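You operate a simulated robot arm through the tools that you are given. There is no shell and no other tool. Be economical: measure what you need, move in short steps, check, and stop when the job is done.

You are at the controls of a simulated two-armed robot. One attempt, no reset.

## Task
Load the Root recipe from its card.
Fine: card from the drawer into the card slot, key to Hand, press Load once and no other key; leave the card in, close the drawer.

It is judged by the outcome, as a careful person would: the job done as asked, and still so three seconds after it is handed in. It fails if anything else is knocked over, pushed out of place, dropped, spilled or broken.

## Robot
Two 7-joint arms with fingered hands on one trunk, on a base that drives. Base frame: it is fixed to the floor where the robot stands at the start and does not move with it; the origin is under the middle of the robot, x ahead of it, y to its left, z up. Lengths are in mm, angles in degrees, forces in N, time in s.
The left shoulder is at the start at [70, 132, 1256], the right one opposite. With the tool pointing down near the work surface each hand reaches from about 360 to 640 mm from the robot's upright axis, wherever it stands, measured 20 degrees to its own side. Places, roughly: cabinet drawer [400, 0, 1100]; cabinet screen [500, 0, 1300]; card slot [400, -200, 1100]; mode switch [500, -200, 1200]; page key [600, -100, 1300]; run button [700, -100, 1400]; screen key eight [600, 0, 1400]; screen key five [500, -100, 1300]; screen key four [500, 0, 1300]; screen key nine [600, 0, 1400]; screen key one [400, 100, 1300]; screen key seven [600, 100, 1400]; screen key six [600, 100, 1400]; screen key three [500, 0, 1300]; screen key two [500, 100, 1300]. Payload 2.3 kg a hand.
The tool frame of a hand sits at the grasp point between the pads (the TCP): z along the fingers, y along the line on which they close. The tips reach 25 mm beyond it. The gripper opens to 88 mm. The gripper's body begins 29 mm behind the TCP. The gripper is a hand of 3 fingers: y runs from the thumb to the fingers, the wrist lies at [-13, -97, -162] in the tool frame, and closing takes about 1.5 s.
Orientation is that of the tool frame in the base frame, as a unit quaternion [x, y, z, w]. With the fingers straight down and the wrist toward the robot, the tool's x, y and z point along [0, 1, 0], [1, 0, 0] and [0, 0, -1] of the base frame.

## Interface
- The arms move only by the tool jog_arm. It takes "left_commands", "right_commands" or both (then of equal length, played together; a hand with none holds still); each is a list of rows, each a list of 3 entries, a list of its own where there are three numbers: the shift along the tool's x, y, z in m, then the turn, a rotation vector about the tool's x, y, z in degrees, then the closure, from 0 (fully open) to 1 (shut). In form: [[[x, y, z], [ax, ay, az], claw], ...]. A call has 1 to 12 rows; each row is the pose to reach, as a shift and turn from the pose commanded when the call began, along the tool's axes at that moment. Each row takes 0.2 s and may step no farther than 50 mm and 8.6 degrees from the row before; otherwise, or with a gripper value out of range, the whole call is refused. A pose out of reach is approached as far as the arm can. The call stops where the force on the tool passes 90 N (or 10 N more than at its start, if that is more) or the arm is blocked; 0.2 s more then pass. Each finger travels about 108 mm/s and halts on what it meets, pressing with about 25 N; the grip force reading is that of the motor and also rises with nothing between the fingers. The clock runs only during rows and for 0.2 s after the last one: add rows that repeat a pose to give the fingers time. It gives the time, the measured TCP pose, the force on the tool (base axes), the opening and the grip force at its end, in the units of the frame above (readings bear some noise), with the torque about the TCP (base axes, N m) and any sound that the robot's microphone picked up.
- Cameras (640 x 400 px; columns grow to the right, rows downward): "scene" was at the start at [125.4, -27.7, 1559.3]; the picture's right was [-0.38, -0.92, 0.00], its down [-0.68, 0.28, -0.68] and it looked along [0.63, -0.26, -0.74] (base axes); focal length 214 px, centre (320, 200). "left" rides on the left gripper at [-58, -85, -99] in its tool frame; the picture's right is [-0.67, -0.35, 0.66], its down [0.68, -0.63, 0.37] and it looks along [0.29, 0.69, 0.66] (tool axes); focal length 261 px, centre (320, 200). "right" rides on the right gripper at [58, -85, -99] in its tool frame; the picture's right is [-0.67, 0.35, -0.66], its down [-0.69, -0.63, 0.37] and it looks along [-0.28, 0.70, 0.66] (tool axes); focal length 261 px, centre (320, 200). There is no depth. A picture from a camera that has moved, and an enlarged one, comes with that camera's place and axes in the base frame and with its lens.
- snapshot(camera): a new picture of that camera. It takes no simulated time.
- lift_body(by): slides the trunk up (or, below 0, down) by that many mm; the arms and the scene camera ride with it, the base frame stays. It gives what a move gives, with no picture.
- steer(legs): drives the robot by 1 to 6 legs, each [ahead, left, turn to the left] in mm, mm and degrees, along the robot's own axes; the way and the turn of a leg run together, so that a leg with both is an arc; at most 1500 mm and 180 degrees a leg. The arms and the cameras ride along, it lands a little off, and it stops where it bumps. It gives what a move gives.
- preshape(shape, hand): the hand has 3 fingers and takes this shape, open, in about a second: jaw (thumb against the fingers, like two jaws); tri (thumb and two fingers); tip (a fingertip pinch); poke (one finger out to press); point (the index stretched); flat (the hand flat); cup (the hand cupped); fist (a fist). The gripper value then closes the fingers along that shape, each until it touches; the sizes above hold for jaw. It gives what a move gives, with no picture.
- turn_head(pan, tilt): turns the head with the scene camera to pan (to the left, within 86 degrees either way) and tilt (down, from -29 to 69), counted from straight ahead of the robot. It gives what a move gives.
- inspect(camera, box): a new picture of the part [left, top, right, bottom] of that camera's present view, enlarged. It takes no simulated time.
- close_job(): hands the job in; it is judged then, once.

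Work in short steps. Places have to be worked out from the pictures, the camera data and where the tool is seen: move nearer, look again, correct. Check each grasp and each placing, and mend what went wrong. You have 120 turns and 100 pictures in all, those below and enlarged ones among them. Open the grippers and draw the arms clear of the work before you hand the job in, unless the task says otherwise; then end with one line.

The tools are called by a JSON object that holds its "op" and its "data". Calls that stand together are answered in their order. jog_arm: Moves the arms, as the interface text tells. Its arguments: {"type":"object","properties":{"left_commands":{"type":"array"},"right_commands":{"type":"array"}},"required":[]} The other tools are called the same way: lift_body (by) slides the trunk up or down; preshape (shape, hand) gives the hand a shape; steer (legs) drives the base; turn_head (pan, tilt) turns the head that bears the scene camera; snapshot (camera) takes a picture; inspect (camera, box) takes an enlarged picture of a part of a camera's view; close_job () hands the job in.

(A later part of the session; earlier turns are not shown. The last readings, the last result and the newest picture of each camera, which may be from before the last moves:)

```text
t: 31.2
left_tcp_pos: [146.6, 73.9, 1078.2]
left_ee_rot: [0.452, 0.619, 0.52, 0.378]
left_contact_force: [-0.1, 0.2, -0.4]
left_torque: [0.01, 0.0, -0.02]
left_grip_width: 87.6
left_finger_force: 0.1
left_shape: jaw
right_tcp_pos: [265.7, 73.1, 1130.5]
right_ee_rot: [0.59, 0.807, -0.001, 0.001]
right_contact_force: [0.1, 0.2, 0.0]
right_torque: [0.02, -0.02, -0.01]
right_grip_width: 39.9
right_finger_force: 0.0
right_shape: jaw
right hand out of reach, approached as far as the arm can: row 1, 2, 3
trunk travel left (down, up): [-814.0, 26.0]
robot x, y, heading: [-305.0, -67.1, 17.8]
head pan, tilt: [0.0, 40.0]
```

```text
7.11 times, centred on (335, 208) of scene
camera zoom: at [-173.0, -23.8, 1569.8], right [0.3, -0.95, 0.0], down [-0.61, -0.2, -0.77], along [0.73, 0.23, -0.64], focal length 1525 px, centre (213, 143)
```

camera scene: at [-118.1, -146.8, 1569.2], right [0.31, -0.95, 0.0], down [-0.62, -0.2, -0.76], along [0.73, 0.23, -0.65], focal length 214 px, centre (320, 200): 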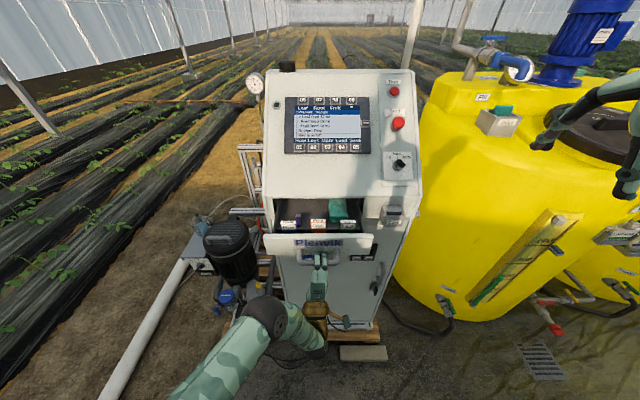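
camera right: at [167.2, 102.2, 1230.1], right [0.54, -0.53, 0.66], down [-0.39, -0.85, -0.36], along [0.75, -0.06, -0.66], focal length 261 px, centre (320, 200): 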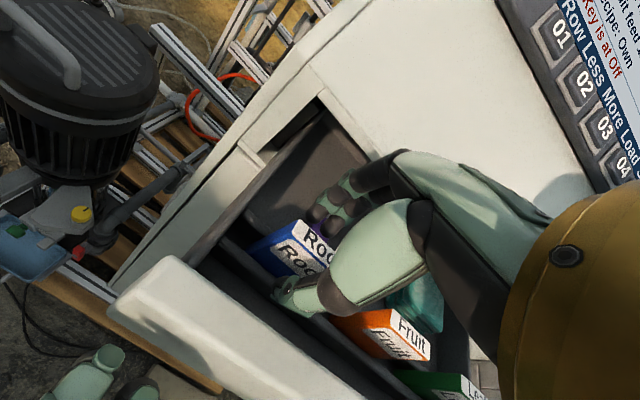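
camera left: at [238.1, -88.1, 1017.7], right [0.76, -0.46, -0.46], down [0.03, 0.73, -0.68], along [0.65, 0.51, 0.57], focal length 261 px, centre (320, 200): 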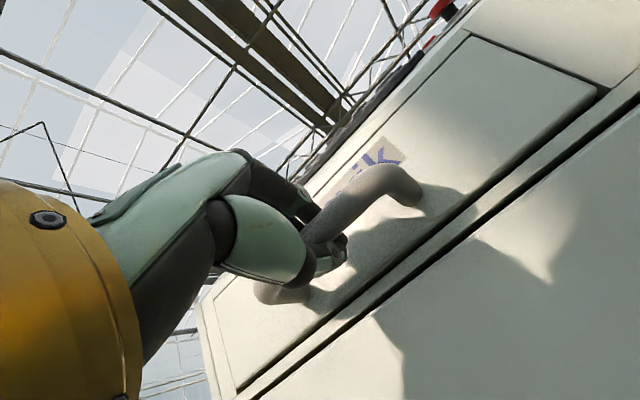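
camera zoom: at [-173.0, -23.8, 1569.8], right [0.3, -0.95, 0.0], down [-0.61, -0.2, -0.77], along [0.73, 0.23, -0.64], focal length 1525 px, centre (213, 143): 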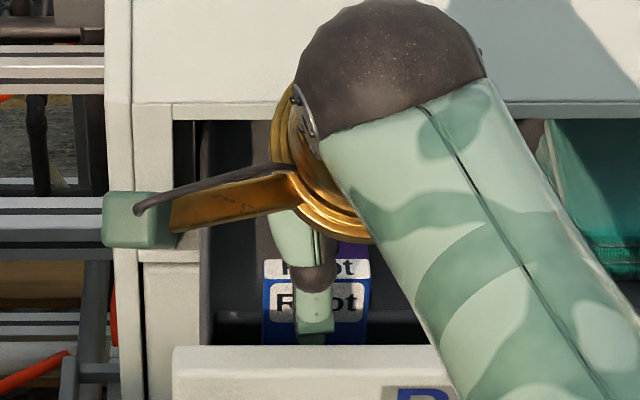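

The hand is centred laterally, ~9 mm forward of the card. I shift back 8 mm and close.

{"op": "jog_arm", "data": {"right_commands": [[[0, -0.008, 0.0], [0, 0, 0], 0.55], [[0, -0.008, 0.0], [0, 0, 0], 0.7], [[0, -0.008, 0], [0, 0, 0], 0.85], [[0, -0.008, 0], [0, 0, 0], 1], [[0, -0.008, 0], [0, 0, 0], 1], [[0, -0.008, 0], [0, 0, 0], 1], [[0, -0.008, 0], [0, 0, 0], 1]]}}

{"op": "snapshot", "data": {"camera": "right"}}

```text
t: 32.9
left_tcp_pos: [145.0, 72.7, 1076.5]
left_ee_rot: [0.452, 0.618, 0.519, 0.379]
left_contact_force: [-0.2, -1.1, 0.4]
left_torque: [0.02, -0.01, 0.01]
left_grip_width: 87.6
left_finger_force: 0.1
left_shape: jaw
right_tcp_pos: [265.5, 72.1, 1128.6]
right_ee_rot: [0.59, 0.807, -0.001, 0.0]
right_contact_force: [-0.2, -0.8, 0.2]
right_torque: [0.04, 0.0, -0.02]
right_grip_width: 6.5
right_finger_force: 25.0
right_shape: jaw
right hand out of reach, approached as far as the arm can: row 1, 2, 3, 4, 5, 6, 7
trunk travel left (down, up): [-814.0, 26.0]
robot x, y, heading: [-304.1, -75.0, 17.7]
head pan, tilt: [0.0, 40.0]
```

```text
62 pictures are left
camera right: at [167.0, 102.2, 1230.2], right [0.54, -0.53, 0.66], down [-0.39, -0.85, -0.36], along [0.75, -0.06, -0.66], focal length 261 px, centre (320, 200)
```

right: 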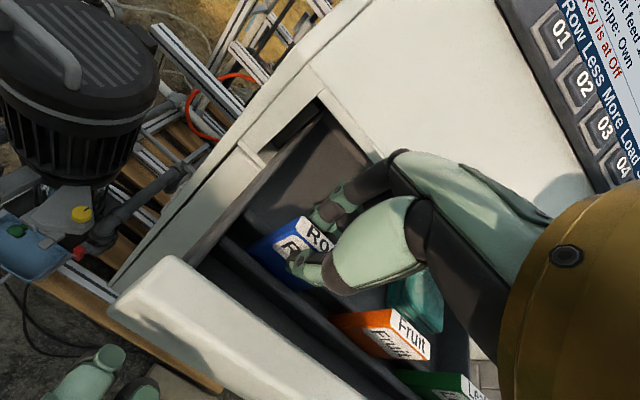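

Grip closed on the card at 6.5 mm. I lift 25 mm and check.

{"op": "jog_arm", "data": {"right_commands": [[[0, 0, -0.01], [0, 0, 0], 1], [[0, 0, -0.025], [0, 0, 0], 1], [[0, 0, -0.04], [0, 0, 0], 1]]}}

{"op": "snapshot", "data": {"camera": "right"}}

{"op": "inspect", "data": {"camera": "scene", "box": [260, 160, 440, 272]}}

```text
t: 33.6
left_tcp_pos: [146.4, 73.4, 1077.5]
left_ee_rot: [0.452, 0.619, 0.52, 0.378]
left_contact_force: [-0.1, 0.7, 0.5]
left_torque: [0.02, 0.02, -0.07]
left_grip_width: 87.4
left_finger_force: 0.0
left_shape: jaw
right_tcp_pos: [262.5, 69.2, 1170.9]
right_ee_rot: [0.59, 0.808, 0.001, 0.001]
right_contact_force: [-0.2, 0.2, 0.0]
right_torque: [0.01, 0.0, -0.01]
right_grip_width: 6.3
right_finger_force: 25.6
right_shape: jaw
right hand out of reach, approached as far as the arm can: row 3
trunk travel left (down, up): [-814.0, 26.0]
robot x, y, heading: [-307.5, -67.4, 17.7]
head pan, tilt: [0.0, 40.0]
```

```text
61 pictures are left
camera right: at [163.7, 98.7, 1269.9], right [0.54, -0.53, 0.66], down [-0.39, -0.85, -0.37], along [0.75, -0.06, -0.66], focal length 261 px, centre (320, 200)
```

right: 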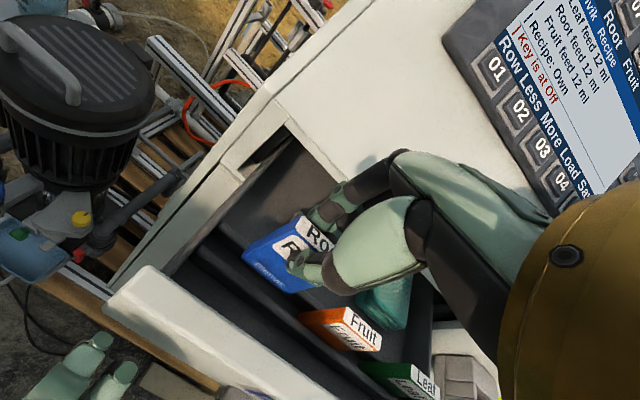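

```text
3.56 times, centred on (350, 216) of scene
camera zoom: at [-173.2, -24.2, 1569.8], right [0.3, -0.95, 0.0], down [-0.61, -0.2, -0.77], along [0.73, 0.23, -0.64], focal length 763 px, centre (213, 143)
```

zoom: 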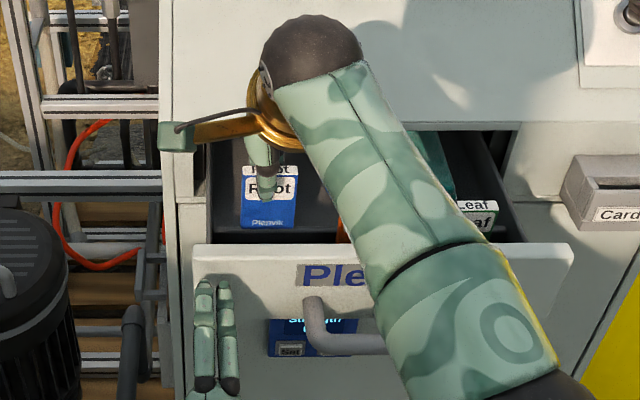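

I have the Root card (≈61 mm tall, bottom ≈46 mm below the TCP). I raise it well clear, moving up, then right/back.

{"op": "jog_arm", "data": {"right_commands": [[[0, 0, -0.04], [0, 0, 0], 1], [[0, 0, -0.08], [0, 0, 0], 1], [[-0.03, -0.01, -0.11], [0, 0, 0], 1], [[-0.07, -0.03, -0.13], [0, 0, 0], 1], [[-0.11, -0.05, -0.14], [0, 0, 0], 1], [[-0.15, -0.07, -0.15], [0, 0, 0], 1], [[-0.19, -0.08, -0.15], [0, 0, 0], 1], [[-0.23, -0.09, -0.15], [0, 0, 0], 1]]}}

{"op": "snapshot", "data": {"camera": "scene"}}

{"op": "snapshot", "data": {"camera": "right"}}

```text
t: 35.5
left_tcp_pos: [145.8, 71.7, 1077.7]
left_ee_rot: [0.452, 0.619, 0.52, 0.377]
left_contact_force: [0.7, -0.5, 0.2]
left_torque: [0.0, -0.01, 0.02]
left_grip_width: 87.5
left_finger_force: 0.0
left_shape: jaw
right_tcp_pos: [246.6, -180.0, 1320.7]
right_ee_rot: [0.588, 0.809, 0.0, 0.0]
right_contact_force: [0.1, -0.4, 0.3]
right_torque: [-0.01, -0.01, 0.0]
right_grip_width: 6.3
right_finger_force: 25.2
right_shape: jaw
right hand out of reach, approached as far as the arm can: row 1, 2, 3
trunk travel left (down, up): [-814.0, 26.0]
robot x, y, heading: [-301.3, -68.6, 17.7]
head pan, tilt: [0.0, 40.0]
```

```text
59 pictures are left
camera scene: at [-173.1, -26.5, 1569.8], right [0.3, -0.95, 0.0], down [-0.61, -0.19, -0.77], along [0.73, 0.23, -0.64], focal length 214 px, centre (320, 200)
```

scene: 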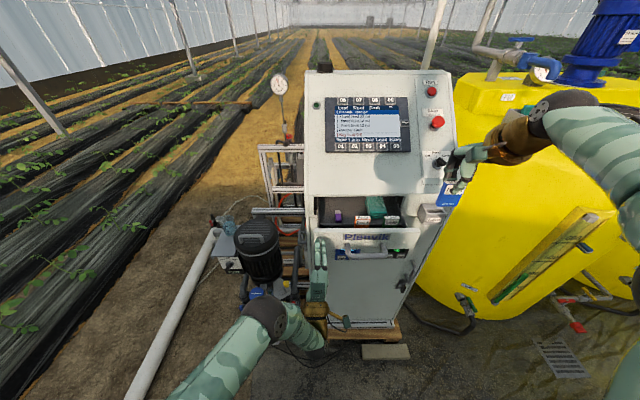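

```text
58 pictures are left
camera right: at [147.3, -150.9, 1420.2], right [0.54, -0.53, 0.66], down [-0.39, -0.85, -0.37], along [0.75, -0.06, -0.66], focal length 261 px, centre (320, 200)
```

right: 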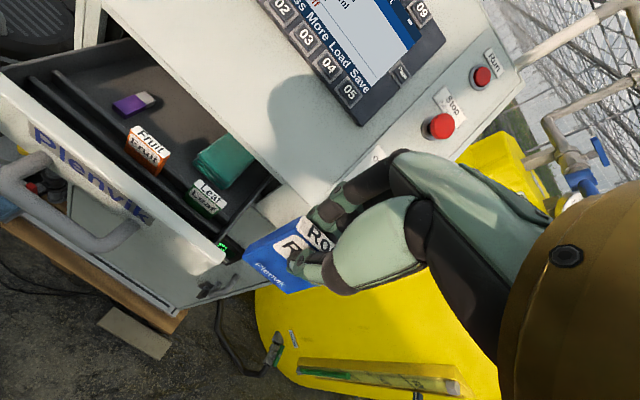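

Now close the drawer: left fingers shut, raised to z≈1120 (above the handle bar) and moved right to the drawer's middle.

{"op": "jog_arm", "data": {"left_commands": [[[0, 0, 0], [0, 0, 0], 0.5], [[0, 0.015, -0.003], [0, 0, 0], 1], [[0, 0.03, 0.0], [0, 0, 0], 1], [[0, 0.044, 0.0], [0, 0, 0], 1], [[0, 0.044, 0.0], [0, 0, 0], 1], [[-0.03, 0.044, 0.0], [0, 0, 0], 1], [[-0.065, 0.044, 0.0], [0, 0, 0], 1], [[-0.1, 0.044, 0.0], [0, 0, 0], 1], [[-0.13, 0.044, 0.0], [0, 0, 0], 1]]}}

{"op": "inspect", "data": {"camera": "scene", "box": [280, 160, 460, 272]}}

{"op": "snapshot", "data": {"camera": "left"}}

```text
t: 37.5
left_tcp_pos: [189.0, -35.2, 1134.6]
left_ee_rot: [0.452, 0.619, 0.521, 0.376]
left_contact_force: [-0.1, -0.2, -0.8]
left_torque: [-0.01, -0.02, 0.0]
left_grip_width: 0.1
left_finger_force: 25.2
left_shape: jaw
left hand out of reach, approached as far as the arm can: row 9
right_tcp_pos: [246.7, -177.2, 1321.7]
right_ee_rot: [0.59, 0.808, 0.0, 0.001]
right_contact_force: [-0.2, -0.5, -0.1]
right_torque: [-0.01, -0.01, -0.01]
right_grip_width: 6.4
right_finger_force: 24.6
right_shape: jaw
trunk travel left (down, up): [-814.0, 26.0]
robot x, y, heading: [-302.0, -68.5, 17.5]
head pan, tilt: [0.0, 40.0]
```

```text
3.56 times, centred on (370, 216) of scene
camera zoom: at [-173.5, -24.5, 1569.8], right [0.3, -0.95, 0.0], down [-0.61, -0.2, -0.77], along [0.73, 0.23, -0.64], focal length 763 px, centre (142, 143)
```

zoom: 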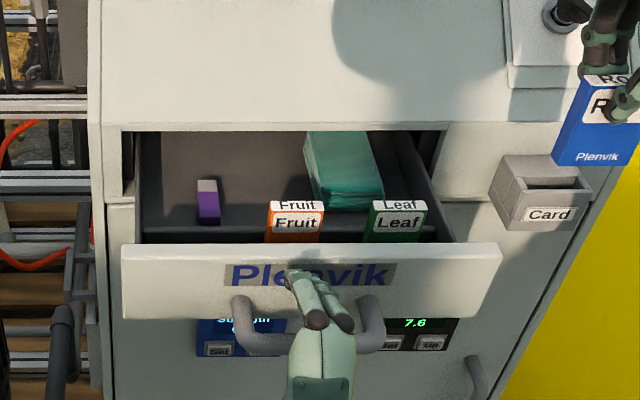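

```text
56 pictures are left
camera left: at [100.8, -125.5, 1067.7], right [0.76, -0.46, -0.46], down [0.03, 0.73, -0.68], along [0.65, 0.51, 0.57], focal length 261 px, centre (320, 200)
```

left: 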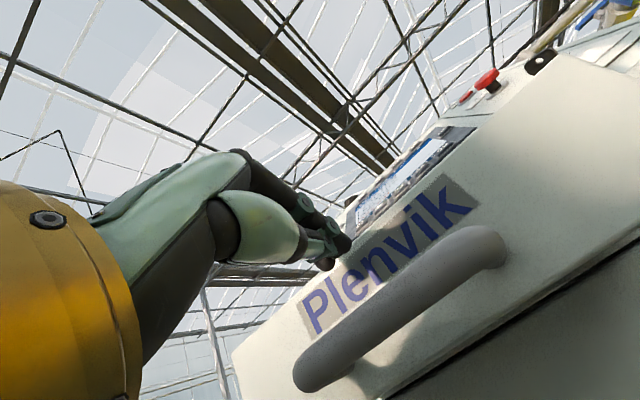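

The fist sits before the label, slightly high. I lower ~14 mm and push forward 120 mm of the estimated 150.

{"op": "jog_arm", "data": {"left_commands": [[[0, -0.014, 0.002], [0, 0, 0], 1], [[0, -0.0113, 0.0167], [0, 0, 0], 1], [[0, -0.0086, 0.0314], [0, 0, 0], 1], [[0, -0.006, 0.046], [0, 0, 0], 1], [[0, -0.0033, 0.061], [0, 0, 0], 1], [[0, -0.0006, 0.0755], [0, 0, 0], 1], [[0, 0.002, 0.0903], [0, 0, 0], 1], [[0, 0.005, 0.105], [0, 0, 0], 1], [[0, 0.0076, 0.12], [0, 0, 0], 1]]}}

{"op": "inspect", "data": {"camera": "scene", "box": [280, 160, 460, 272]}}

```text
t: 39.5
left_tcp_pos: [226.9, 1.6, 1123.8]
left_ee_rot: [0.452, 0.619, 0.519, 0.378]
left_contact_force: [0.1, -0.6, -0.5]
left_torque: [0.0, 0.03, -0.01]
left_grip_width: 0.0
left_finger_force: 25.1
left_shape: jaw
left hand out of reach, approached as far as the arm can: row 2, 3, 4, 5, 6, 7, 8, 9
right_tcp_pos: [245.5, -177.2, 1321.0]
right_ee_rot: [0.589, 0.808, -0.001, 0.0]
right_contact_force: [-0.5, -0.2, -0.5]
right_torque: [0.0, -0.05, -0.01]
right_grip_width: 6.3
right_finger_force: 24.8
right_shape: jaw
trunk travel left (down, up): [-814.0, 26.0]
robot x, y, heading: [-303.0, -67.3, 17.7]
head pan, tilt: [0.0, 40.0]
```

```text
3.56 times, centred on (370, 216) of scene
camera zoom: at [-173.0, -24.0, 1569.8], right [0.3, -0.95, 0.0], down [-0.61, -0.2, -0.77], along [0.73, 0.23, -0.64], focal length 763 px, centre (142, 143)
```

zoom: 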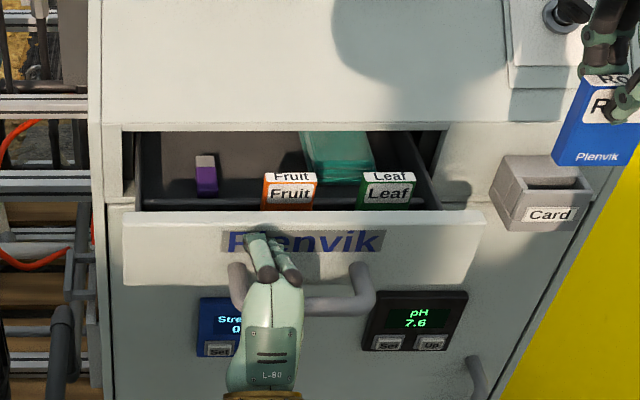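

The arm ran out of reach; the drawer went in part way. I push the rest by driving forward 90 mm with the fist on the drawer front.

{"op": "steer", "data": {"legs": [[90, 0, 0]]}}

{"op": "snapshot", "data": {"camera": "scene"}}

{"op": "inspect", "data": {"camera": "scene", "box": [280, 170, 460, 282]}}

```text
t: 40.6
left_tcp_pos: [305.9, 26.3, 1126.5]
left_ee_rot: [0.451, 0.616, 0.522, 0.379]
left_contact_force: [-0.2, -1.1, -0.3]
left_torque: [0.0, 0.04, 0.03]
left_grip_width: 0.0
left_finger_force: 24.8
left_shape: jaw
right_tcp_pos: [324.7, -153.9, 1324.1]
right_ee_rot: [0.59, 0.807, 0.003, 0.004]
right_contact_force: [-1.1, -0.2, 0.1]
right_torque: [-0.02, -0.06, 0.01]
right_grip_width: 6.4
right_finger_force: 25.1
right_shape: jaw
trunk travel left (down, up): [-814.0, 26.0]
robot x, y, heading: [-215.9, -38.0, 17.5]
head pan, tilt: [0.0, 40.0]
```

```text
54 pictures are left
camera scene: at [-97.1, 0.0, 1570.8], right [0.3, -0.95, 0.0], down [-0.61, -0.19, -0.77], along [0.73, 0.23, -0.64], focal length 214 px, centre (320, 200)
```

scene: 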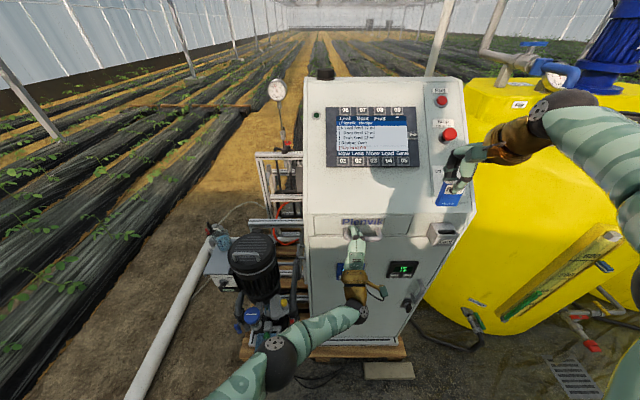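

```text
3.56 times, centred on (370, 226) of scene
camera zoom: at [-97.1, 0.0, 1570.8], right [0.3, -0.95, 0.0], down [-0.61, -0.19, -0.77], along [0.73, 0.23, -0.64], focal length 763 px, centre (142, 108)
```

zoom: 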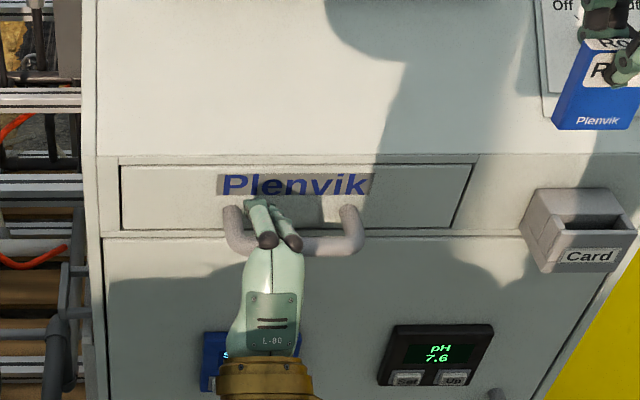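

The drawer looks closed. I confirm with a gentle further 10 mm nudge.

{"op": "jog_arm", "data": {"left_commands": [[[0, 0.001, 0.006], [0, 0, 0], 1], [[0, 0.002, 0.012], [0, 0, 0], 1]]}}

{"op": "inspect", "data": {"camera": "scene", "box": [300, 200, 420, 275]}}

```text
t: 41.2
left_tcp_pos: [315.4, 32.1, 1125.6]
left_ee_rot: [0.454, 0.617, 0.519, 0.379]
left_contact_force: [-0.7, -0.1, 0.0]
left_torque: [0.0, 0.01, -0.03]
left_grip_width: 0.0
left_finger_force: 25.3
left_shape: jaw
left hand out of reach, approached as far as the arm can: row 2
right_tcp_pos: [330.0, -151.3, 1322.1]
right_ee_rot: [0.591, 0.806, 0.002, 0.002]
right_contact_force: [-0.1, -0.4, -0.5]
right_torque: [0.02, 0.0, 0.01]
right_grip_width: 6.4
right_finger_force: 25.3
right_shape: jaw
trunk travel left (down, up): [-814.0, 26.0]
robot x, y, heading: [-217.8, -41.4, 17.4]
head pan, tilt: [0.0, 40.0]
```

```text
5.33 times, centred on (360, 238) of scene
camera zoom: at [-89.9, 2.3, 1570.1], right [0.3, -0.95, 0.0], down [-0.61, -0.19, -0.77], along [0.73, 0.23, -0.64], focal length 1144 px, centre (107, 0)
```

zoom: 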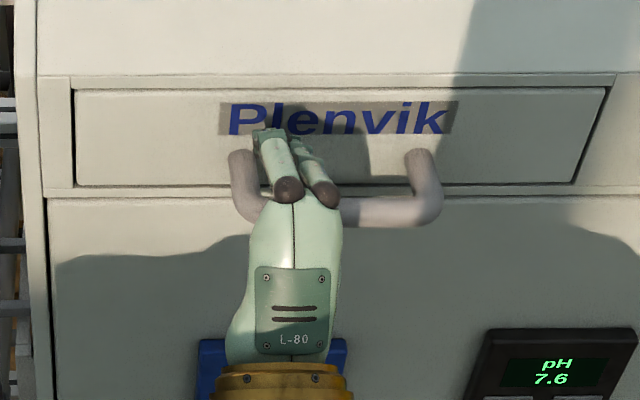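

Bar position matches the closed value within ~2 mm: drawer shut. I back off 60 mm, drive 170 mm right and come forward 20 mm, to bring the right hand to the slot.

{"op": "steer", "data": {"legs": [[-60, 0, 0], [0, -170, 0], [15, 0, 0]]}}

{"op": "inspect", "data": {"camera": "scene", "box": [300, 140, 460, 240]}}

{"op": "snapshot", "data": {"camera": "right"}}

```text
t: 43.6
left_tcp_pos: [322.0, -146.3, 1125.2]
left_ee_rot: [0.453, 0.618, 0.521, 0.377]
left_contact_force: [0.7, -0.3, 0.4]
left_torque: [0.03, 0.03, -0.01]
left_grip_width: 0.0
left_finger_force: 25.6
left_shape: jaw
right_tcp_pos: [337.3, -327.9, 1321.7]
right_ee_rot: [0.59, 0.808, 0.001, 0.001]
right_contact_force: [-0.1, -0.7, 0.5]
right_torque: [0.03, 0.01, 0.01]
right_grip_width: 6.4
right_finger_force: 24.2
right_shape: jaw
trunk travel left (down, up): [-814.0, 26.0]
robot x, y, heading: [-210.9, -219.5, 17.8]
head pan, tilt: [0.0, 40.0]
```

```text
4.00 times, centred on (380, 190) of scene
camera zoom: at [-82.3, -175.8, 1570.2], right [0.31, -0.95, 0.0], down [-0.61, -0.19, -0.77], along [0.73, 0.24, -0.64], focal length 858 px, centre (80, 240)
```

zoom: 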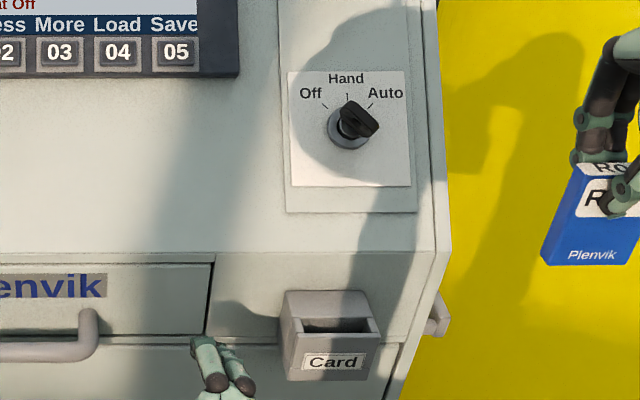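

```text
50 pictures are left
camera right: at [238.9, -299.3, 1421.7], right [0.53, -0.53, 0.66], down [-0.39, -0.84, -0.37], along [0.75, -0.06, -0.66], focal length 261 px, centre (320, 200)
```

right: 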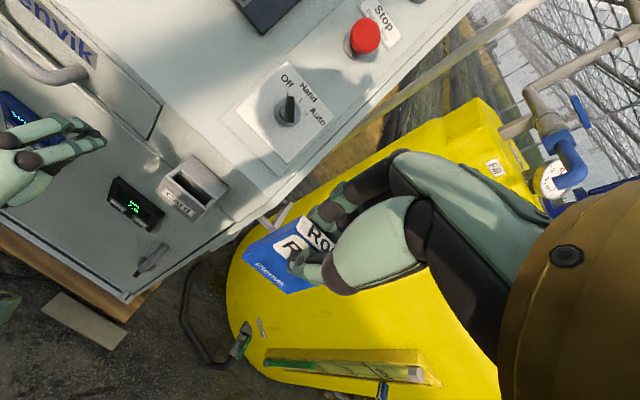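

I pull the left hand back and to the left out of the way, and zoom on the slot with the right camera.

{"op": "jog_arm", "data": {"left_commands": [[[0, 0, -0.03], [0, 0, 0], 1], [[0, 0, -0.06], [0, 0, 0], 1], [[0.03, 0, -0.08], [0, 0, 0], 1], [[0.07, 0, -0.09], [0, 0, 0], 1], [[0.11, 0, -0.1], [0, 0, 0], 1], [[0.15, 0, -0.1], [0, 0, 0], 1]]}}

{"op": "inspect", "data": {"camera": "right", "box": [130, 60, 330, 245]}}

{"op": "inspect", "data": {"camera": "scene", "box": [350, 190, 430, 240]}}

```text
t: 45.0
left_tcp_pos: [185.0, -27.5, 1137.6]
left_ee_rot: [0.452, 0.619, 0.519, 0.377]
left_contact_force: [-0.4, -0.2, 0.0]
left_torque: [0.01, 0.01, -0.04]
left_grip_width: 0.1
left_finger_force: 25.1
left_shape: jaw
right_tcp_pos: [340.3, -323.6, 1321.3]
right_ee_rot: [0.589, 0.808, 0.0, 0.002]
right_contact_force: [0.2, 0.2, -0.6]
right_torque: [0.02, 0.01, 0.02]
right_grip_width: 6.4
right_finger_force: 24.8
right_shape: jaw
trunk travel left (down, up): [-814.0, 26.0]
robot x, y, heading: [-211.6, -217.1, 17.7]
head pan, tilt: [0.0, 40.0]
```

```text
2.16 times, centred on (230, 152) of right
camera zoom: at [241.2, -294.8, 1421.2], right [0.54, -0.53, 0.66], down [-0.39, -0.85, -0.36], along [0.75, -0.06, -0.66], focal length 564 px, centre (515, 303)
```

zoom: 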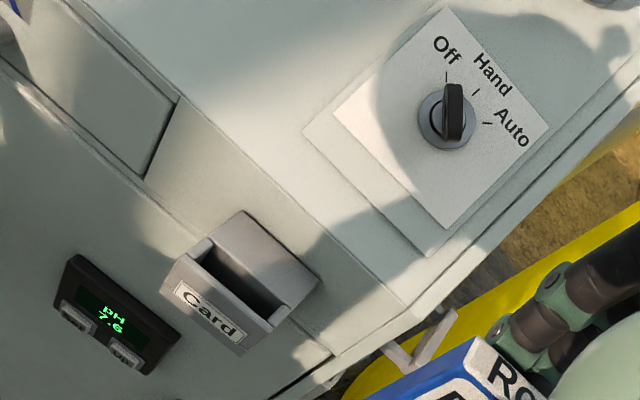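

```text
8.00 times, centred on (390, 215) of scene
camera zoom: at [-79.8, -170.8, 1569.8], right [0.31, -0.95, 0.0], down [-0.61, -0.2, -0.77], along [0.73, 0.23, -0.64], focal length 1716 px, centre (-240, 80)
```

zoom: 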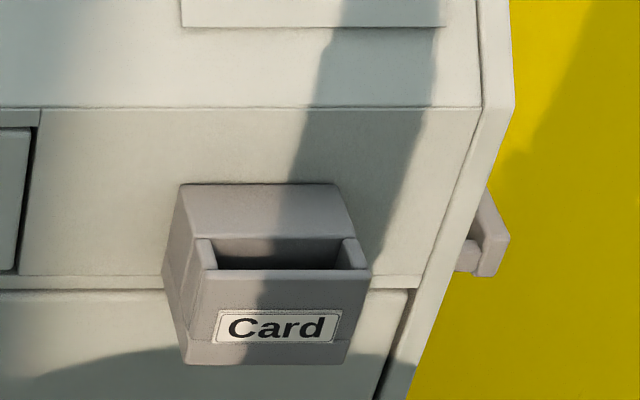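

Slot mouth centre ≈[408,-218,1107], flat top, roughly 50×14 mm opening. I bring the card above it (TCP z≈1195) and check alignment.

{"op": "jog_arm", "data": {"right_commands": [[[0.02, 0.02, 0.01], [0, 0, 0], 1], [[0.04, 0.045, 0.03], [0, 0, 0], 1], [[0.06, 0.07, 0.06], [0, 0, 0], 1], [[0.08, 0.095, 0.09], [0, 0, 0], 1], [[0.08, 0.095, 0.126], [0, 0, 0], 1]]}}

{"op": "inspect", "data": {"camera": "scene", "box": [340, 150, 440, 240]}}

{"op": "snapshot", "data": {"camera": "right"}}

```text
t: 46.2
left_tcp_pos: [185.5, -29.7, 1137.1]
left_ee_rot: [0.452, 0.619, 0.52, 0.376]
left_contact_force: [-0.6, 0.0, -1.1]
left_torque: [0.0, -0.05, 0.0]
left_grip_width: 0.1
left_finger_force: 25.6
left_shape: jaw
right_tcp_pos: [406.1, -221.1, 1193.7]
right_ee_rot: [0.589, 0.808, 0.001, 0.002]
right_contact_force: [-0.6, 0.4, -0.6]
right_torque: [-0.01, -0.02, -0.02]
right_grip_width: 6.4
right_finger_force: 25.4
right_shape: jaw
trunk travel left (down, up): [-814.0, 26.0]
robot x, y, heading: [-210.6, -219.0, 17.7]
head pan, tilt: [0.0, 40.0]
```

```text
4.44 times, centred on (390, 195) of scene
camera zoom: at [-79.0, -172.7, 1569.8], right [0.31, -0.95, 0.0], down [-0.61, -0.2, -0.77], along [0.73, 0.23, -0.64], focal length 953 px, centre (9, 222)
```

zoom: 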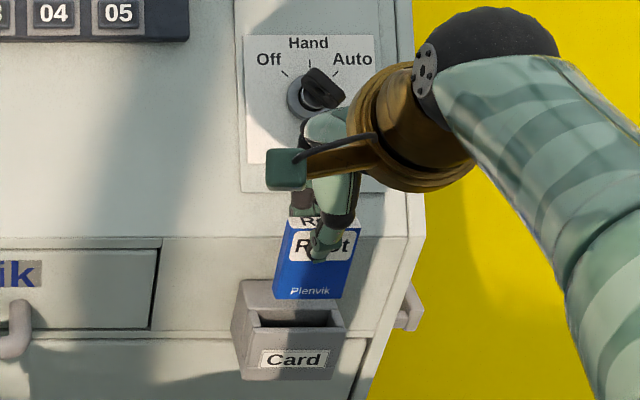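

```text
46 pictures are left
camera right: at [306.9, -190.8, 1294.3], right [0.54, -0.53, 0.66], down [-0.39, -0.85, -0.37], along [0.75, -0.06, -0.66], focal length 261 px, centre (320, 200)
```

right: 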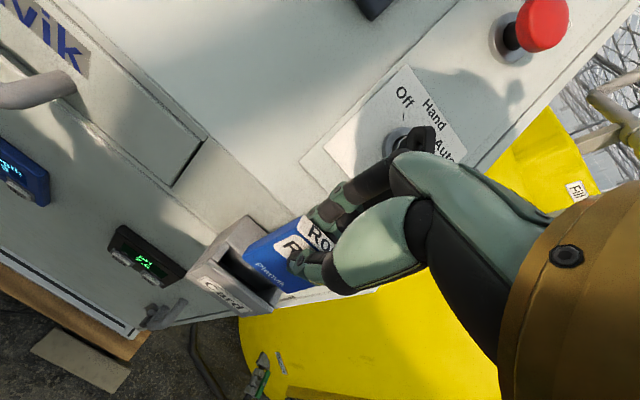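

The card hangs ~12 mm behind the TCP plane, bottom at ≈1147. I move forward 12 mm, 3 mm right, and lower to ~10 mm above the mouth.

{"op": "jog_arm", "data": {"right_commands": [[[-0.002, 0.006, 0.007], [0, 0, 0], 1], [[-0.004, 0.012, 0.015], [0, 0, 0], 1], [[-0.004, 0.012, 0.028], [0, 0, 0], 1]]}}

{"op": "inspect", "data": {"camera": "scene", "box": [360, 190, 424, 230]}}

{"op": "inspect", "data": {"camera": "right", "box": [180, 180, 340, 330]}}

```text
t: 47.0
left_tcp_pos: [179.1, -30.7, 1140.1]
left_ee_rot: [0.451, 0.618, 0.521, 0.379]
left_contact_force: [-0.2, -0.7, 0.8]
left_torque: [0.02, 0.02, -0.02]
left_grip_width: 0.2
left_finger_force: 24.9
left_shape: jaw
right_tcp_pos: [415.2, -222.3, 1173.2]
right_ee_rot: [0.589, 0.808, 0.005, 0.006]
right_contact_force: [4.7, 0.6, 20.1]
right_torque: [0.05, -0.25, -0.01]
right_grip_width: 7.0
right_finger_force: 25.3
right_shape: jaw
trunk travel left (down, up): [-814.0, 26.0]
robot x, y, heading: [-211.2, -217.6, 17.8]
head pan, tilt: [0.0, 40.0]
```

```text
10.00 times, centred on (392, 210) of scene
camera zoom: at [-87.6, -173.1, 1571.0], right [0.31, -0.95, 0.0], down [-0.61, -0.2, -0.77], along [0.73, 0.23, -0.64], focal length 2145 px, centre (-400, 100)
```

zoom: 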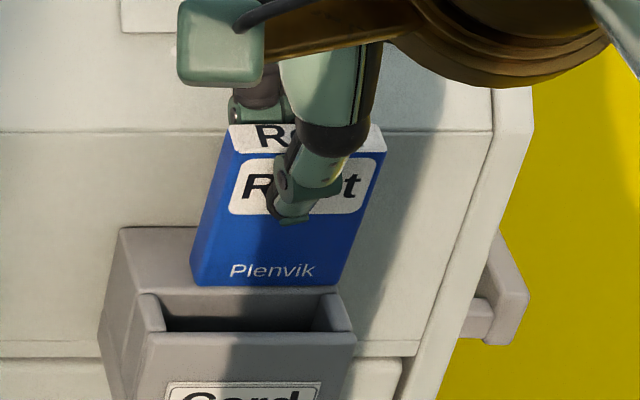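

```text
2.67 times, centred on (260, 255) of right
camera zoom: at [314.7, -193.9, 1271.5], right [0.53, -0.53, 0.66], down [-0.38, -0.84, -0.37], along [0.76, -0.06, -0.65], focal length 695 px, centre (480, 53)
```

zoom: 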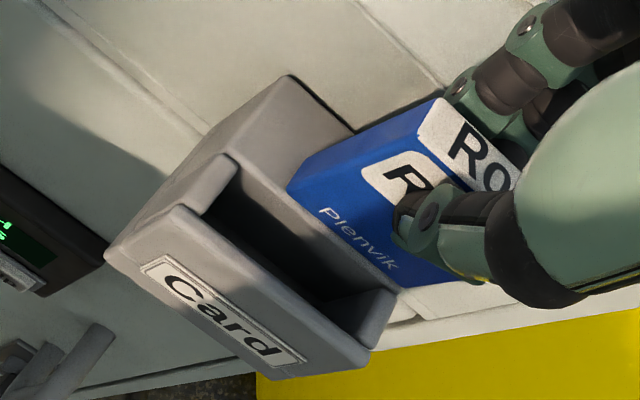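

The card touched the slot's rear block (20 N): it needs to come ~13 mm back toward me and ~8 mm left. I lift 8 mm, shift and look.

{"op": "jog_arm", "data": {"right_commands": [[[0, 0, -0.008], [0, 0, 0], 1], [[0.004, -0.006, -0.008], [0, 0, 0], 1], [[0.008, -0.013, -0.008], [0, 0, 0], 1], [[0.008, -0.013, -0.004], [0, 0, 0], 1]]}}

{"op": "inspect", "data": {"camera": "scene", "box": [360, 190, 424, 230]}}

{"op": "inspect", "data": {"camera": "right", "box": [180, 180, 340, 330]}}

```text
t: 48.0
left_tcp_pos: [180.7, -31.0, 1139.3]
left_ee_rot: [0.452, 0.618, 0.521, 0.378]
left_contact_force: [0.5, -0.3, -0.3]
left_torque: [0.01, 0.02, 0.04]
left_grip_width: 0.0
left_finger_force: 24.7
left_shape: jaw
right_tcp_pos: [402.5, -218.5, 1172.6]
right_ee_rot: [0.589, 0.808, 0.003, 0.004]
right_contact_force: [-0.2, -1.1, 13.3]
right_torque: [0.02, -0.12, 0.0]
right_grip_width: 7.1
right_finger_force: 25.2
right_shape: jaw
trunk travel left (down, up): [-814.0, 26.0]
robot x, y, heading: [-210.9, -218.1, 17.7]
head pan, tilt: [0.0, 40.0]
```

```text
10.00 times, centred on (392, 210) of scene
camera zoom: at [-84.7, -174.5, 1570.5], right [0.31, -0.95, 0.0], down [-0.61, -0.2, -0.77], along [0.73, 0.23, -0.64], focal length 2145 px, centre (-400, 100)
```

zoom: 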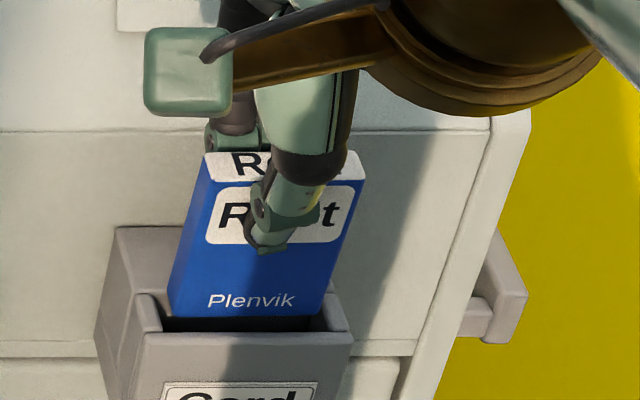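

```text
2.67 times, centred on (260, 255) of right
camera zoom: at [302.4, -189.6, 1271.7], right [0.53, -0.53, 0.66], down [-0.39, -0.84, -0.37], along [0.75, -0.06, -0.66], focal length 695 px, centre (480, 53)
```

zoom: 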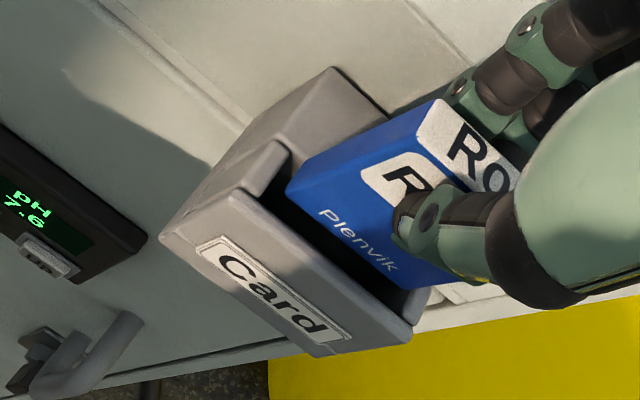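

There is still 13 N upward and the torque suggests contact ahead of the TCP, maybe the hand on the mode knob rather than the card. I look before moving.

{"op": "snapshot", "data": {"camera": "right"}}

{"op": "inspect", "data": {"camera": "scene", "box": [350, 140, 446, 220]}}

{"op": "snapshot", "data": {"camera": "left"}}

```text
41 pictures are left
camera right: at [302.4, -189.6, 1271.7], right [0.53, -0.53, 0.66], down [-0.39, -0.84, -0.37], along [0.75, -0.06, -0.66], focal length 261 px, centre (320, 200)
```

right: 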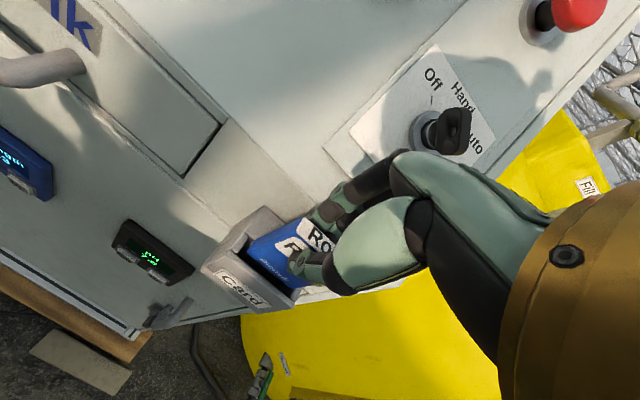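

```text
5.00 times, centred on (398, 180) of scene
camera zoom: at [-84.7, -174.5, 1570.5], right [0.31, -0.95, 0.0], down [-0.61, -0.2, -0.77], along [0.73, 0.23, -0.64], focal length 1072 px, centre (-70, 300)
```

zoom: 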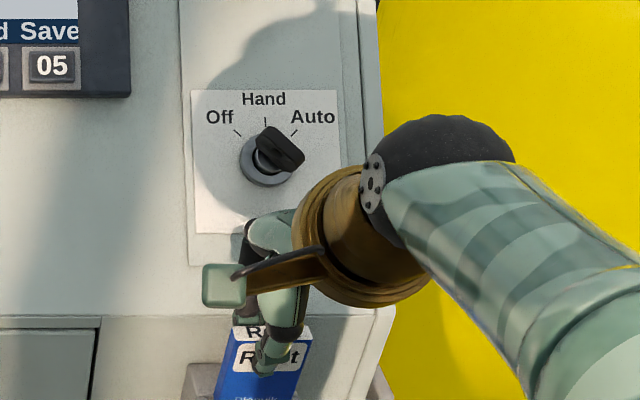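

```text
39 pictures are left
camera left: at [92.9, -120.9, 1072.3], right [0.76, -0.46, -0.46], down [0.03, 0.73, -0.68], along [0.65, 0.5, 0.57], focal length 261 px, centre (320, 200)
```

left: 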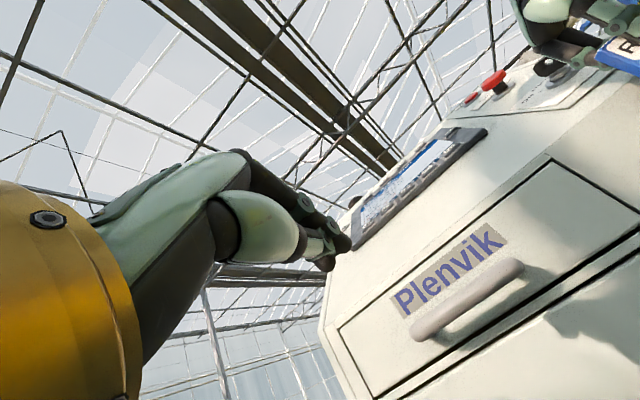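

The hand is below the knob and free of it, so it's the card on the slot's rear block. I lift slightly, come back 5 mm, and feel downward.

{"op": "jog_arm", "data": {"right_commands": [[[0, 0, -0.006], [0, 0, 0], 1], [[0, -0.005, -0.006], [0, 0, 0], 1], [[0, -0.005, 0.0], [0, 0, 0], 1], [[0, -0.005, 0.004], [0, 0, 0], 1]]}}

{"op": "inspect", "data": {"camera": "scene", "box": [360, 190, 424, 230]}}

{"op": "inspect", "data": {"camera": "right", "box": [180, 180, 340, 330]}}

```text
t: 49.0
left_tcp_pos: [187.1, -30.4, 1135.5]
left_ee_rot: [0.453, 0.619, 0.519, 0.377]
left_contact_force: [-0.3, 0.6, 0.3]
left_torque: [0.02, -0.03, 0.01]
left_grip_width: 0.2
left_finger_force: 25.1
left_shape: jaw
right_tcp_pos: [399.9, -217.6, 1166.2]
right_ee_rot: [0.589, 0.808, -0.001, 0.002]
right_contact_force: [-0.5, 0.6, -0.5]
right_torque: [0.01, 0.0, 0.01]
right_grip_width: 7.0
right_finger_force: 24.4
right_shape: jaw
trunk travel left (down, up): [-814.0, 26.0]
robot x, y, heading: [-208.1, -217.1, 17.7]
head pan, tilt: [0.0, 40.0]
```

```text
10.00 times, centred on (392, 210) of scene
camera zoom: at [-77.5, -172.4, 1569.7], right [0.31, -0.95, 0.0], down [-0.61, -0.2, -0.77], along [0.73, 0.23, -0.64], focal length 2145 px, centre (-400, 100)
```

zoom: 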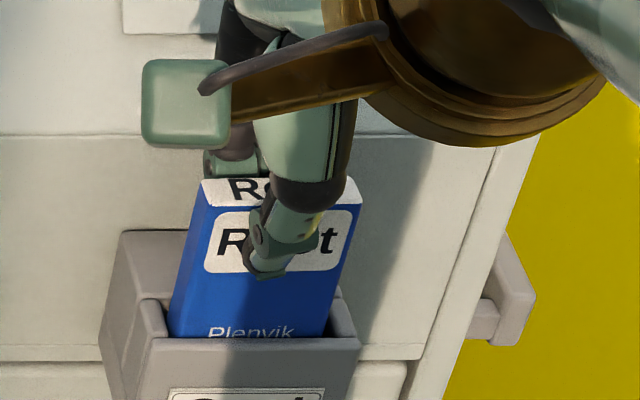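

```text
2.67 times, centred on (260, 255) of right
camera zoom: at [301.9, -188.6, 1265.3], right [0.54, -0.53, 0.66], down [-0.39, -0.85, -0.36], along [0.75, -0.06, -0.66], focal length 695 px, centre (480, 53)
```

zoom: 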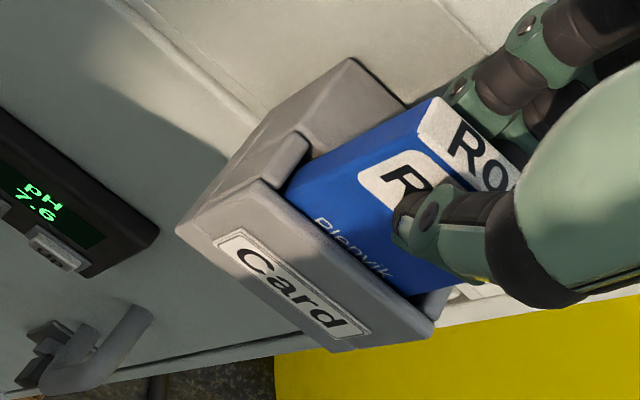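

The card's bottom is inside the mouth with no force. I lower it further.

{"op": "jog_arm", "data": {"right_commands": [[[0, 0, 0.004], [0, 0, 0], 1], [[0, 0, 0.008], [0, 0, 0], 1], [[0, 0, 0.012], [0, 0, 0], 1], [[0, 0, 0.016], [0, 0, 0], 1]]}}

{"op": "inspect", "data": {"camera": "scene", "box": [360, 190, 424, 230]}}

{"op": "inspect", "data": {"camera": "right", "box": [180, 180, 340, 330]}}

```text
t: 50.0
left_tcp_pos: [186.8, -31.4, 1138.3]
left_ee_rot: [0.453, 0.618, 0.52, 0.377]
left_contact_force: [1.6, 0.4, -0.8]
left_torque: [0.03, 0.01, 0.0]
left_grip_width: 0.0
left_finger_force: 24.9
left_shape: jaw
right_tcp_pos: [399.9, -218.6, 1151.3]
right_ee_rot: [0.59, 0.808, -0.001, 0.001]
right_contact_force: [0.7, 0.1, -0.4]
right_torque: [0.0, 0.04, -0.02]
right_grip_width: 6.7
right_finger_force: 24.9
right_shape: jaw
trunk travel left (down, up): [-814.0, 26.0]
robot x, y, heading: [-208.3, -216.2, 17.9]
head pan, tilt: [0.0, 40.0]
```

```text
10.00 times, centred on (392, 210) of scene
camera zoom: at [-78.0, -172.5, 1569.7], right [0.31, -0.95, 0.0], down [-0.61, -0.2, -0.77], along [0.73, 0.23, -0.64], focal length 2145 px, centre (-400, 100)
```

zoom: 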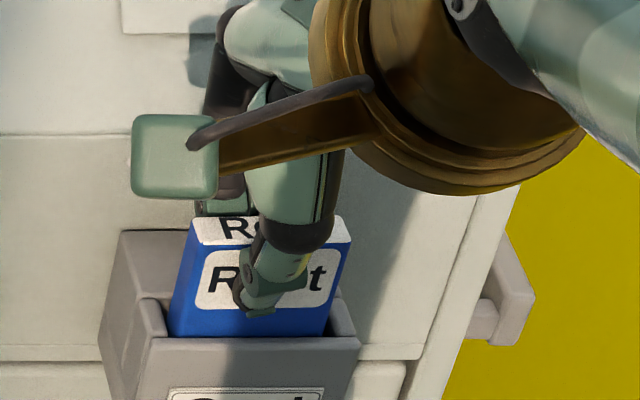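

```text
2.67 times, centred on (260, 255) of right
camera zoom: at [301.7, -188.9, 1250.3], right [0.54, -0.53, 0.66], down [-0.39, -0.85, -0.37], along [0.75, -0.06, -0.66], focal length 695 px, centre (480, 53)
```

zoom: 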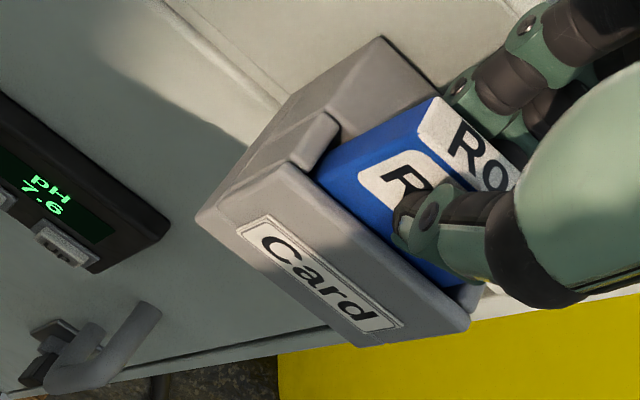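

Sliding in freely. A further 10 mm, watching force.

{"op": "jog_arm", "data": {"right_commands": [[[0, 0, 0.003], [0, 0, 0], 1], [[0, 0, 0.006], [0, 0, 0], 1], [[0, 0, 0.009], [0, 0, 0], 1], [[0, 0, 0.011], [0, 0, 0], 1]]}}

{"op": "inspect", "data": {"camera": "right", "box": [180, 180, 340, 330]}}

```text
t: 51.0
left_tcp_pos: [185.5, -30.6, 1137.4]
left_ee_rot: [0.453, 0.618, 0.519, 0.378]
left_contact_force: [0.2, 0.2, 0.1]
left_torque: [-0.01, -0.02, 0.0]
left_grip_width: 0.0
left_finger_force: 25.2
left_shape: jaw
right_tcp_pos: [399.8, -218.2, 1141.0]
right_ee_rot: [0.589, 0.808, 0.001, 0.001]
right_contact_force: [-0.7, -0.7, 0.4]
right_torque: [0.03, -0.1, -0.02]
right_grip_width: 6.7
right_finger_force: 25.1
right_shape: jaw
trunk travel left (down, up): [-814.0, 26.0]
robot x, y, heading: [-209.5, -217.2, 17.7]
head pan, tilt: [0.0, 40.0]
```

```text
2.67 times, centred on (260, 255) of right
camera zoom: at [301.0, -189.3, 1239.7], right [0.53, -0.53, 0.66], down [-0.39, -0.85, -0.37], along [0.75, -0.06, -0.66], focal length 695 px, centre (480, 53)
```

zoom: 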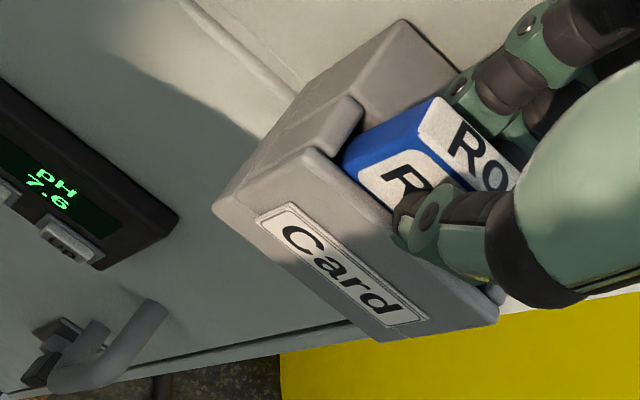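

About 30 mm is in. I release with a small opening so the card can drop home.

{"op": "jog_arm", "data": {"right_commands": [[[0, 0, 0], [0, 0, 0], 0.9], [[0, 0, 0], [0, 0, 0], 0.8], [[0, 0, 0], [0, 0, 0], 0.72], [[0, 0, 0], [0, 0, 0], 0.72]]}}

{"op": "inspect", "data": {"camera": "scene", "box": [360, 190, 424, 230]}}

{"op": "inspect", "data": {"camera": "right", "box": [180, 180, 340, 330]}}

```text
t: 52.0
left_tcp_pos: [182.7, -31.3, 1138.7]
left_ee_rot: [0.452, 0.618, 0.52, 0.378]
left_contact_force: [-0.7, 0.2, -0.3]
left_torque: [0.01, 0.03, -0.06]
left_grip_width: 0.1
left_finger_force: 24.8
left_shape: jaw
right_tcp_pos: [397.2, -219.5, 1140.7]
right_ee_rot: [0.589, 0.808, 0.001, 0.003]
right_contact_force: [-5.3, -2.7, 2.8]
right_torque: [0.02, -0.19, -0.06]
right_grip_width: 23.1
right_finger_force: 0.0
right_shape: jaw
trunk travel left (down, up): [-814.0, 26.0]
robot x, y, heading: [-209.5, -218.2, 17.9]
head pan, tilt: [0.0, 40.0]
```

```text
10.00 times, centred on (392, 210) of scene
camera zoom: at [-83.3, -174.2, 1570.3], right [0.31, -0.95, 0.0], down [-0.61, -0.2, -0.77], along [0.73, 0.23, -0.64], focal length 2145 px, centre (-400, 100)
```

zoom: 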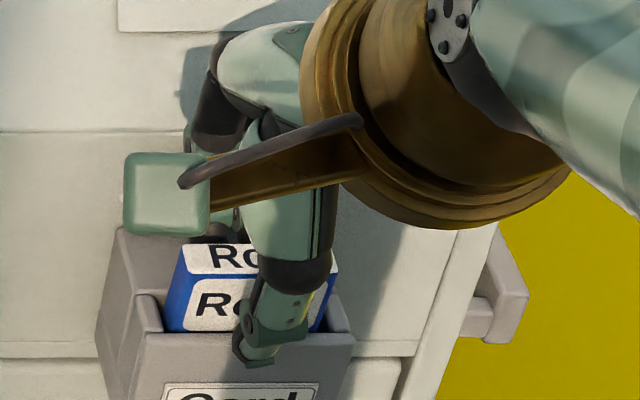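

```text
2.67 times, centred on (260, 255) of right
camera zoom: at [297.8, -190.4, 1241.2], right [0.53, -0.53, 0.66], down [-0.39, -0.85, -0.37], along [0.75, -0.06, -0.66], focal length 695 px, centre (480, 53)
```

zoom: 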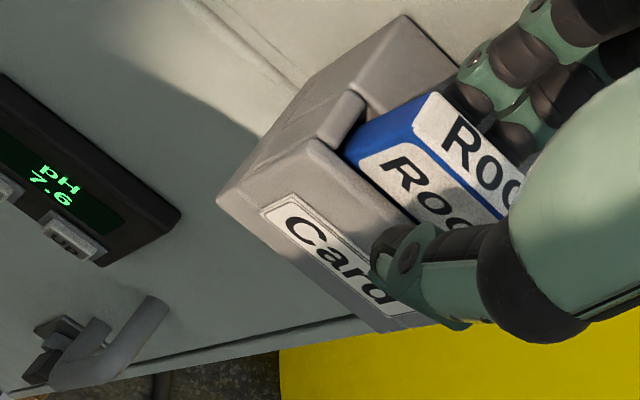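

Card stays standing in the slot. I raise the hand clear (back slightly), close fingers, to press its top gently afterwards.

{"op": "jog_arm", "data": {"right_commands": [[[0, 0.002, -0.01], [0, 0, 0], 0.72], [[0, 0.002, -0.03], [0, 0, 0], 0.72], [[0, 0.0, -0.05], [0, 0, 0], 0.8], [[0, -0.003, -0.06], [0, 0, 0], 1], [[0, -0.003, -0.06], [0, 0, 0], 1]]}}

{"op": "inspect", "data": {"camera": "scene", "box": [350, 180, 430, 230]}}

{"op": "inspect", "data": {"camera": "right", "box": [160, 180, 360, 330]}}

```text
t: 53.2
left_tcp_pos: [186.1, -28.7, 1137.3]
left_ee_rot: [0.452, 0.619, 0.52, 0.377]
left_contact_force: [0.8, 0.3, -0.2]
left_torque: [-0.02, -0.02, -0.01]
left_grip_width: 0.0
left_finger_force: 25.2
left_shape: jaw
right_tcp_pos: [397.6, -219.7, 1200.1]
right_ee_rot: [0.589, 0.808, -0.001, 0.001]
right_contact_force: [-0.4, 0.3, -0.4]
right_torque: [-0.05, -0.02, 0.01]
right_grip_width: 0.0
right_finger_force: 25.1
right_shape: jaw
trunk travel left (down, up): [-814.0, 26.0]
robot x, y, heading: [-207.3, -216.6, 17.8]
head pan, tilt: [0.0, 40.0]
```

```text
8.00 times, centred on (390, 205) of scene
camera zoom: at [-78.0, -172.5, 1569.7], right [0.31, -0.95, 0.0], down [-0.61, -0.2, -0.77], along [0.73, 0.23, -0.64], focal length 1716 px, centre (-240, 160)
```

zoom: 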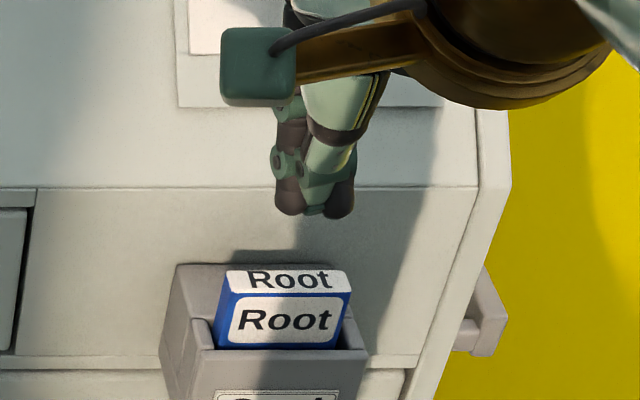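

```text
2.67 times, centred on (260, 255) of right
camera zoom: at [299.0, -190.1, 1299.6], right [0.54, -0.53, 0.66], down [-0.39, -0.85, -0.37], along [0.75, -0.06, -0.66], focal length 695 px, centre (480, 53)
```

zoom: 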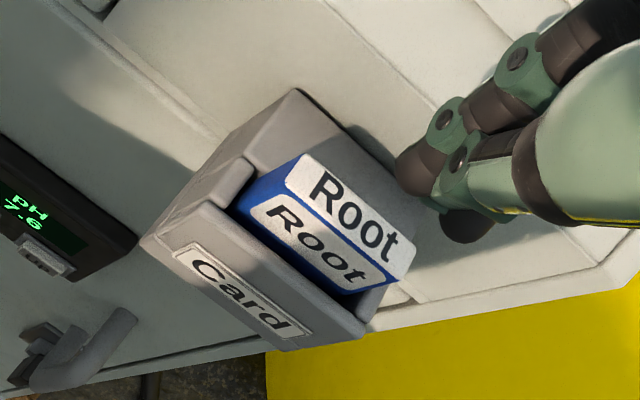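

The card looks well seated. I check the screen to see if the card is recognised.

{"op": "inspect", "data": {"camera": "scene", "box": [270, 70, 430, 170]}}

```text
4.00 times, centred on (350, 120) of scene
camera zoom: at [-78.0, -172.5, 1569.7], right [0.31, -0.95, 0.0], down [-0.61, -0.2, -0.77], along [0.73, 0.23, -0.64], focal length 858 px, centre (200, 520)
```

zoom: 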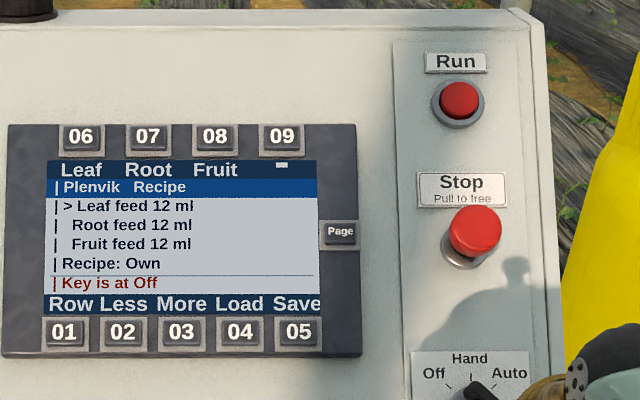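

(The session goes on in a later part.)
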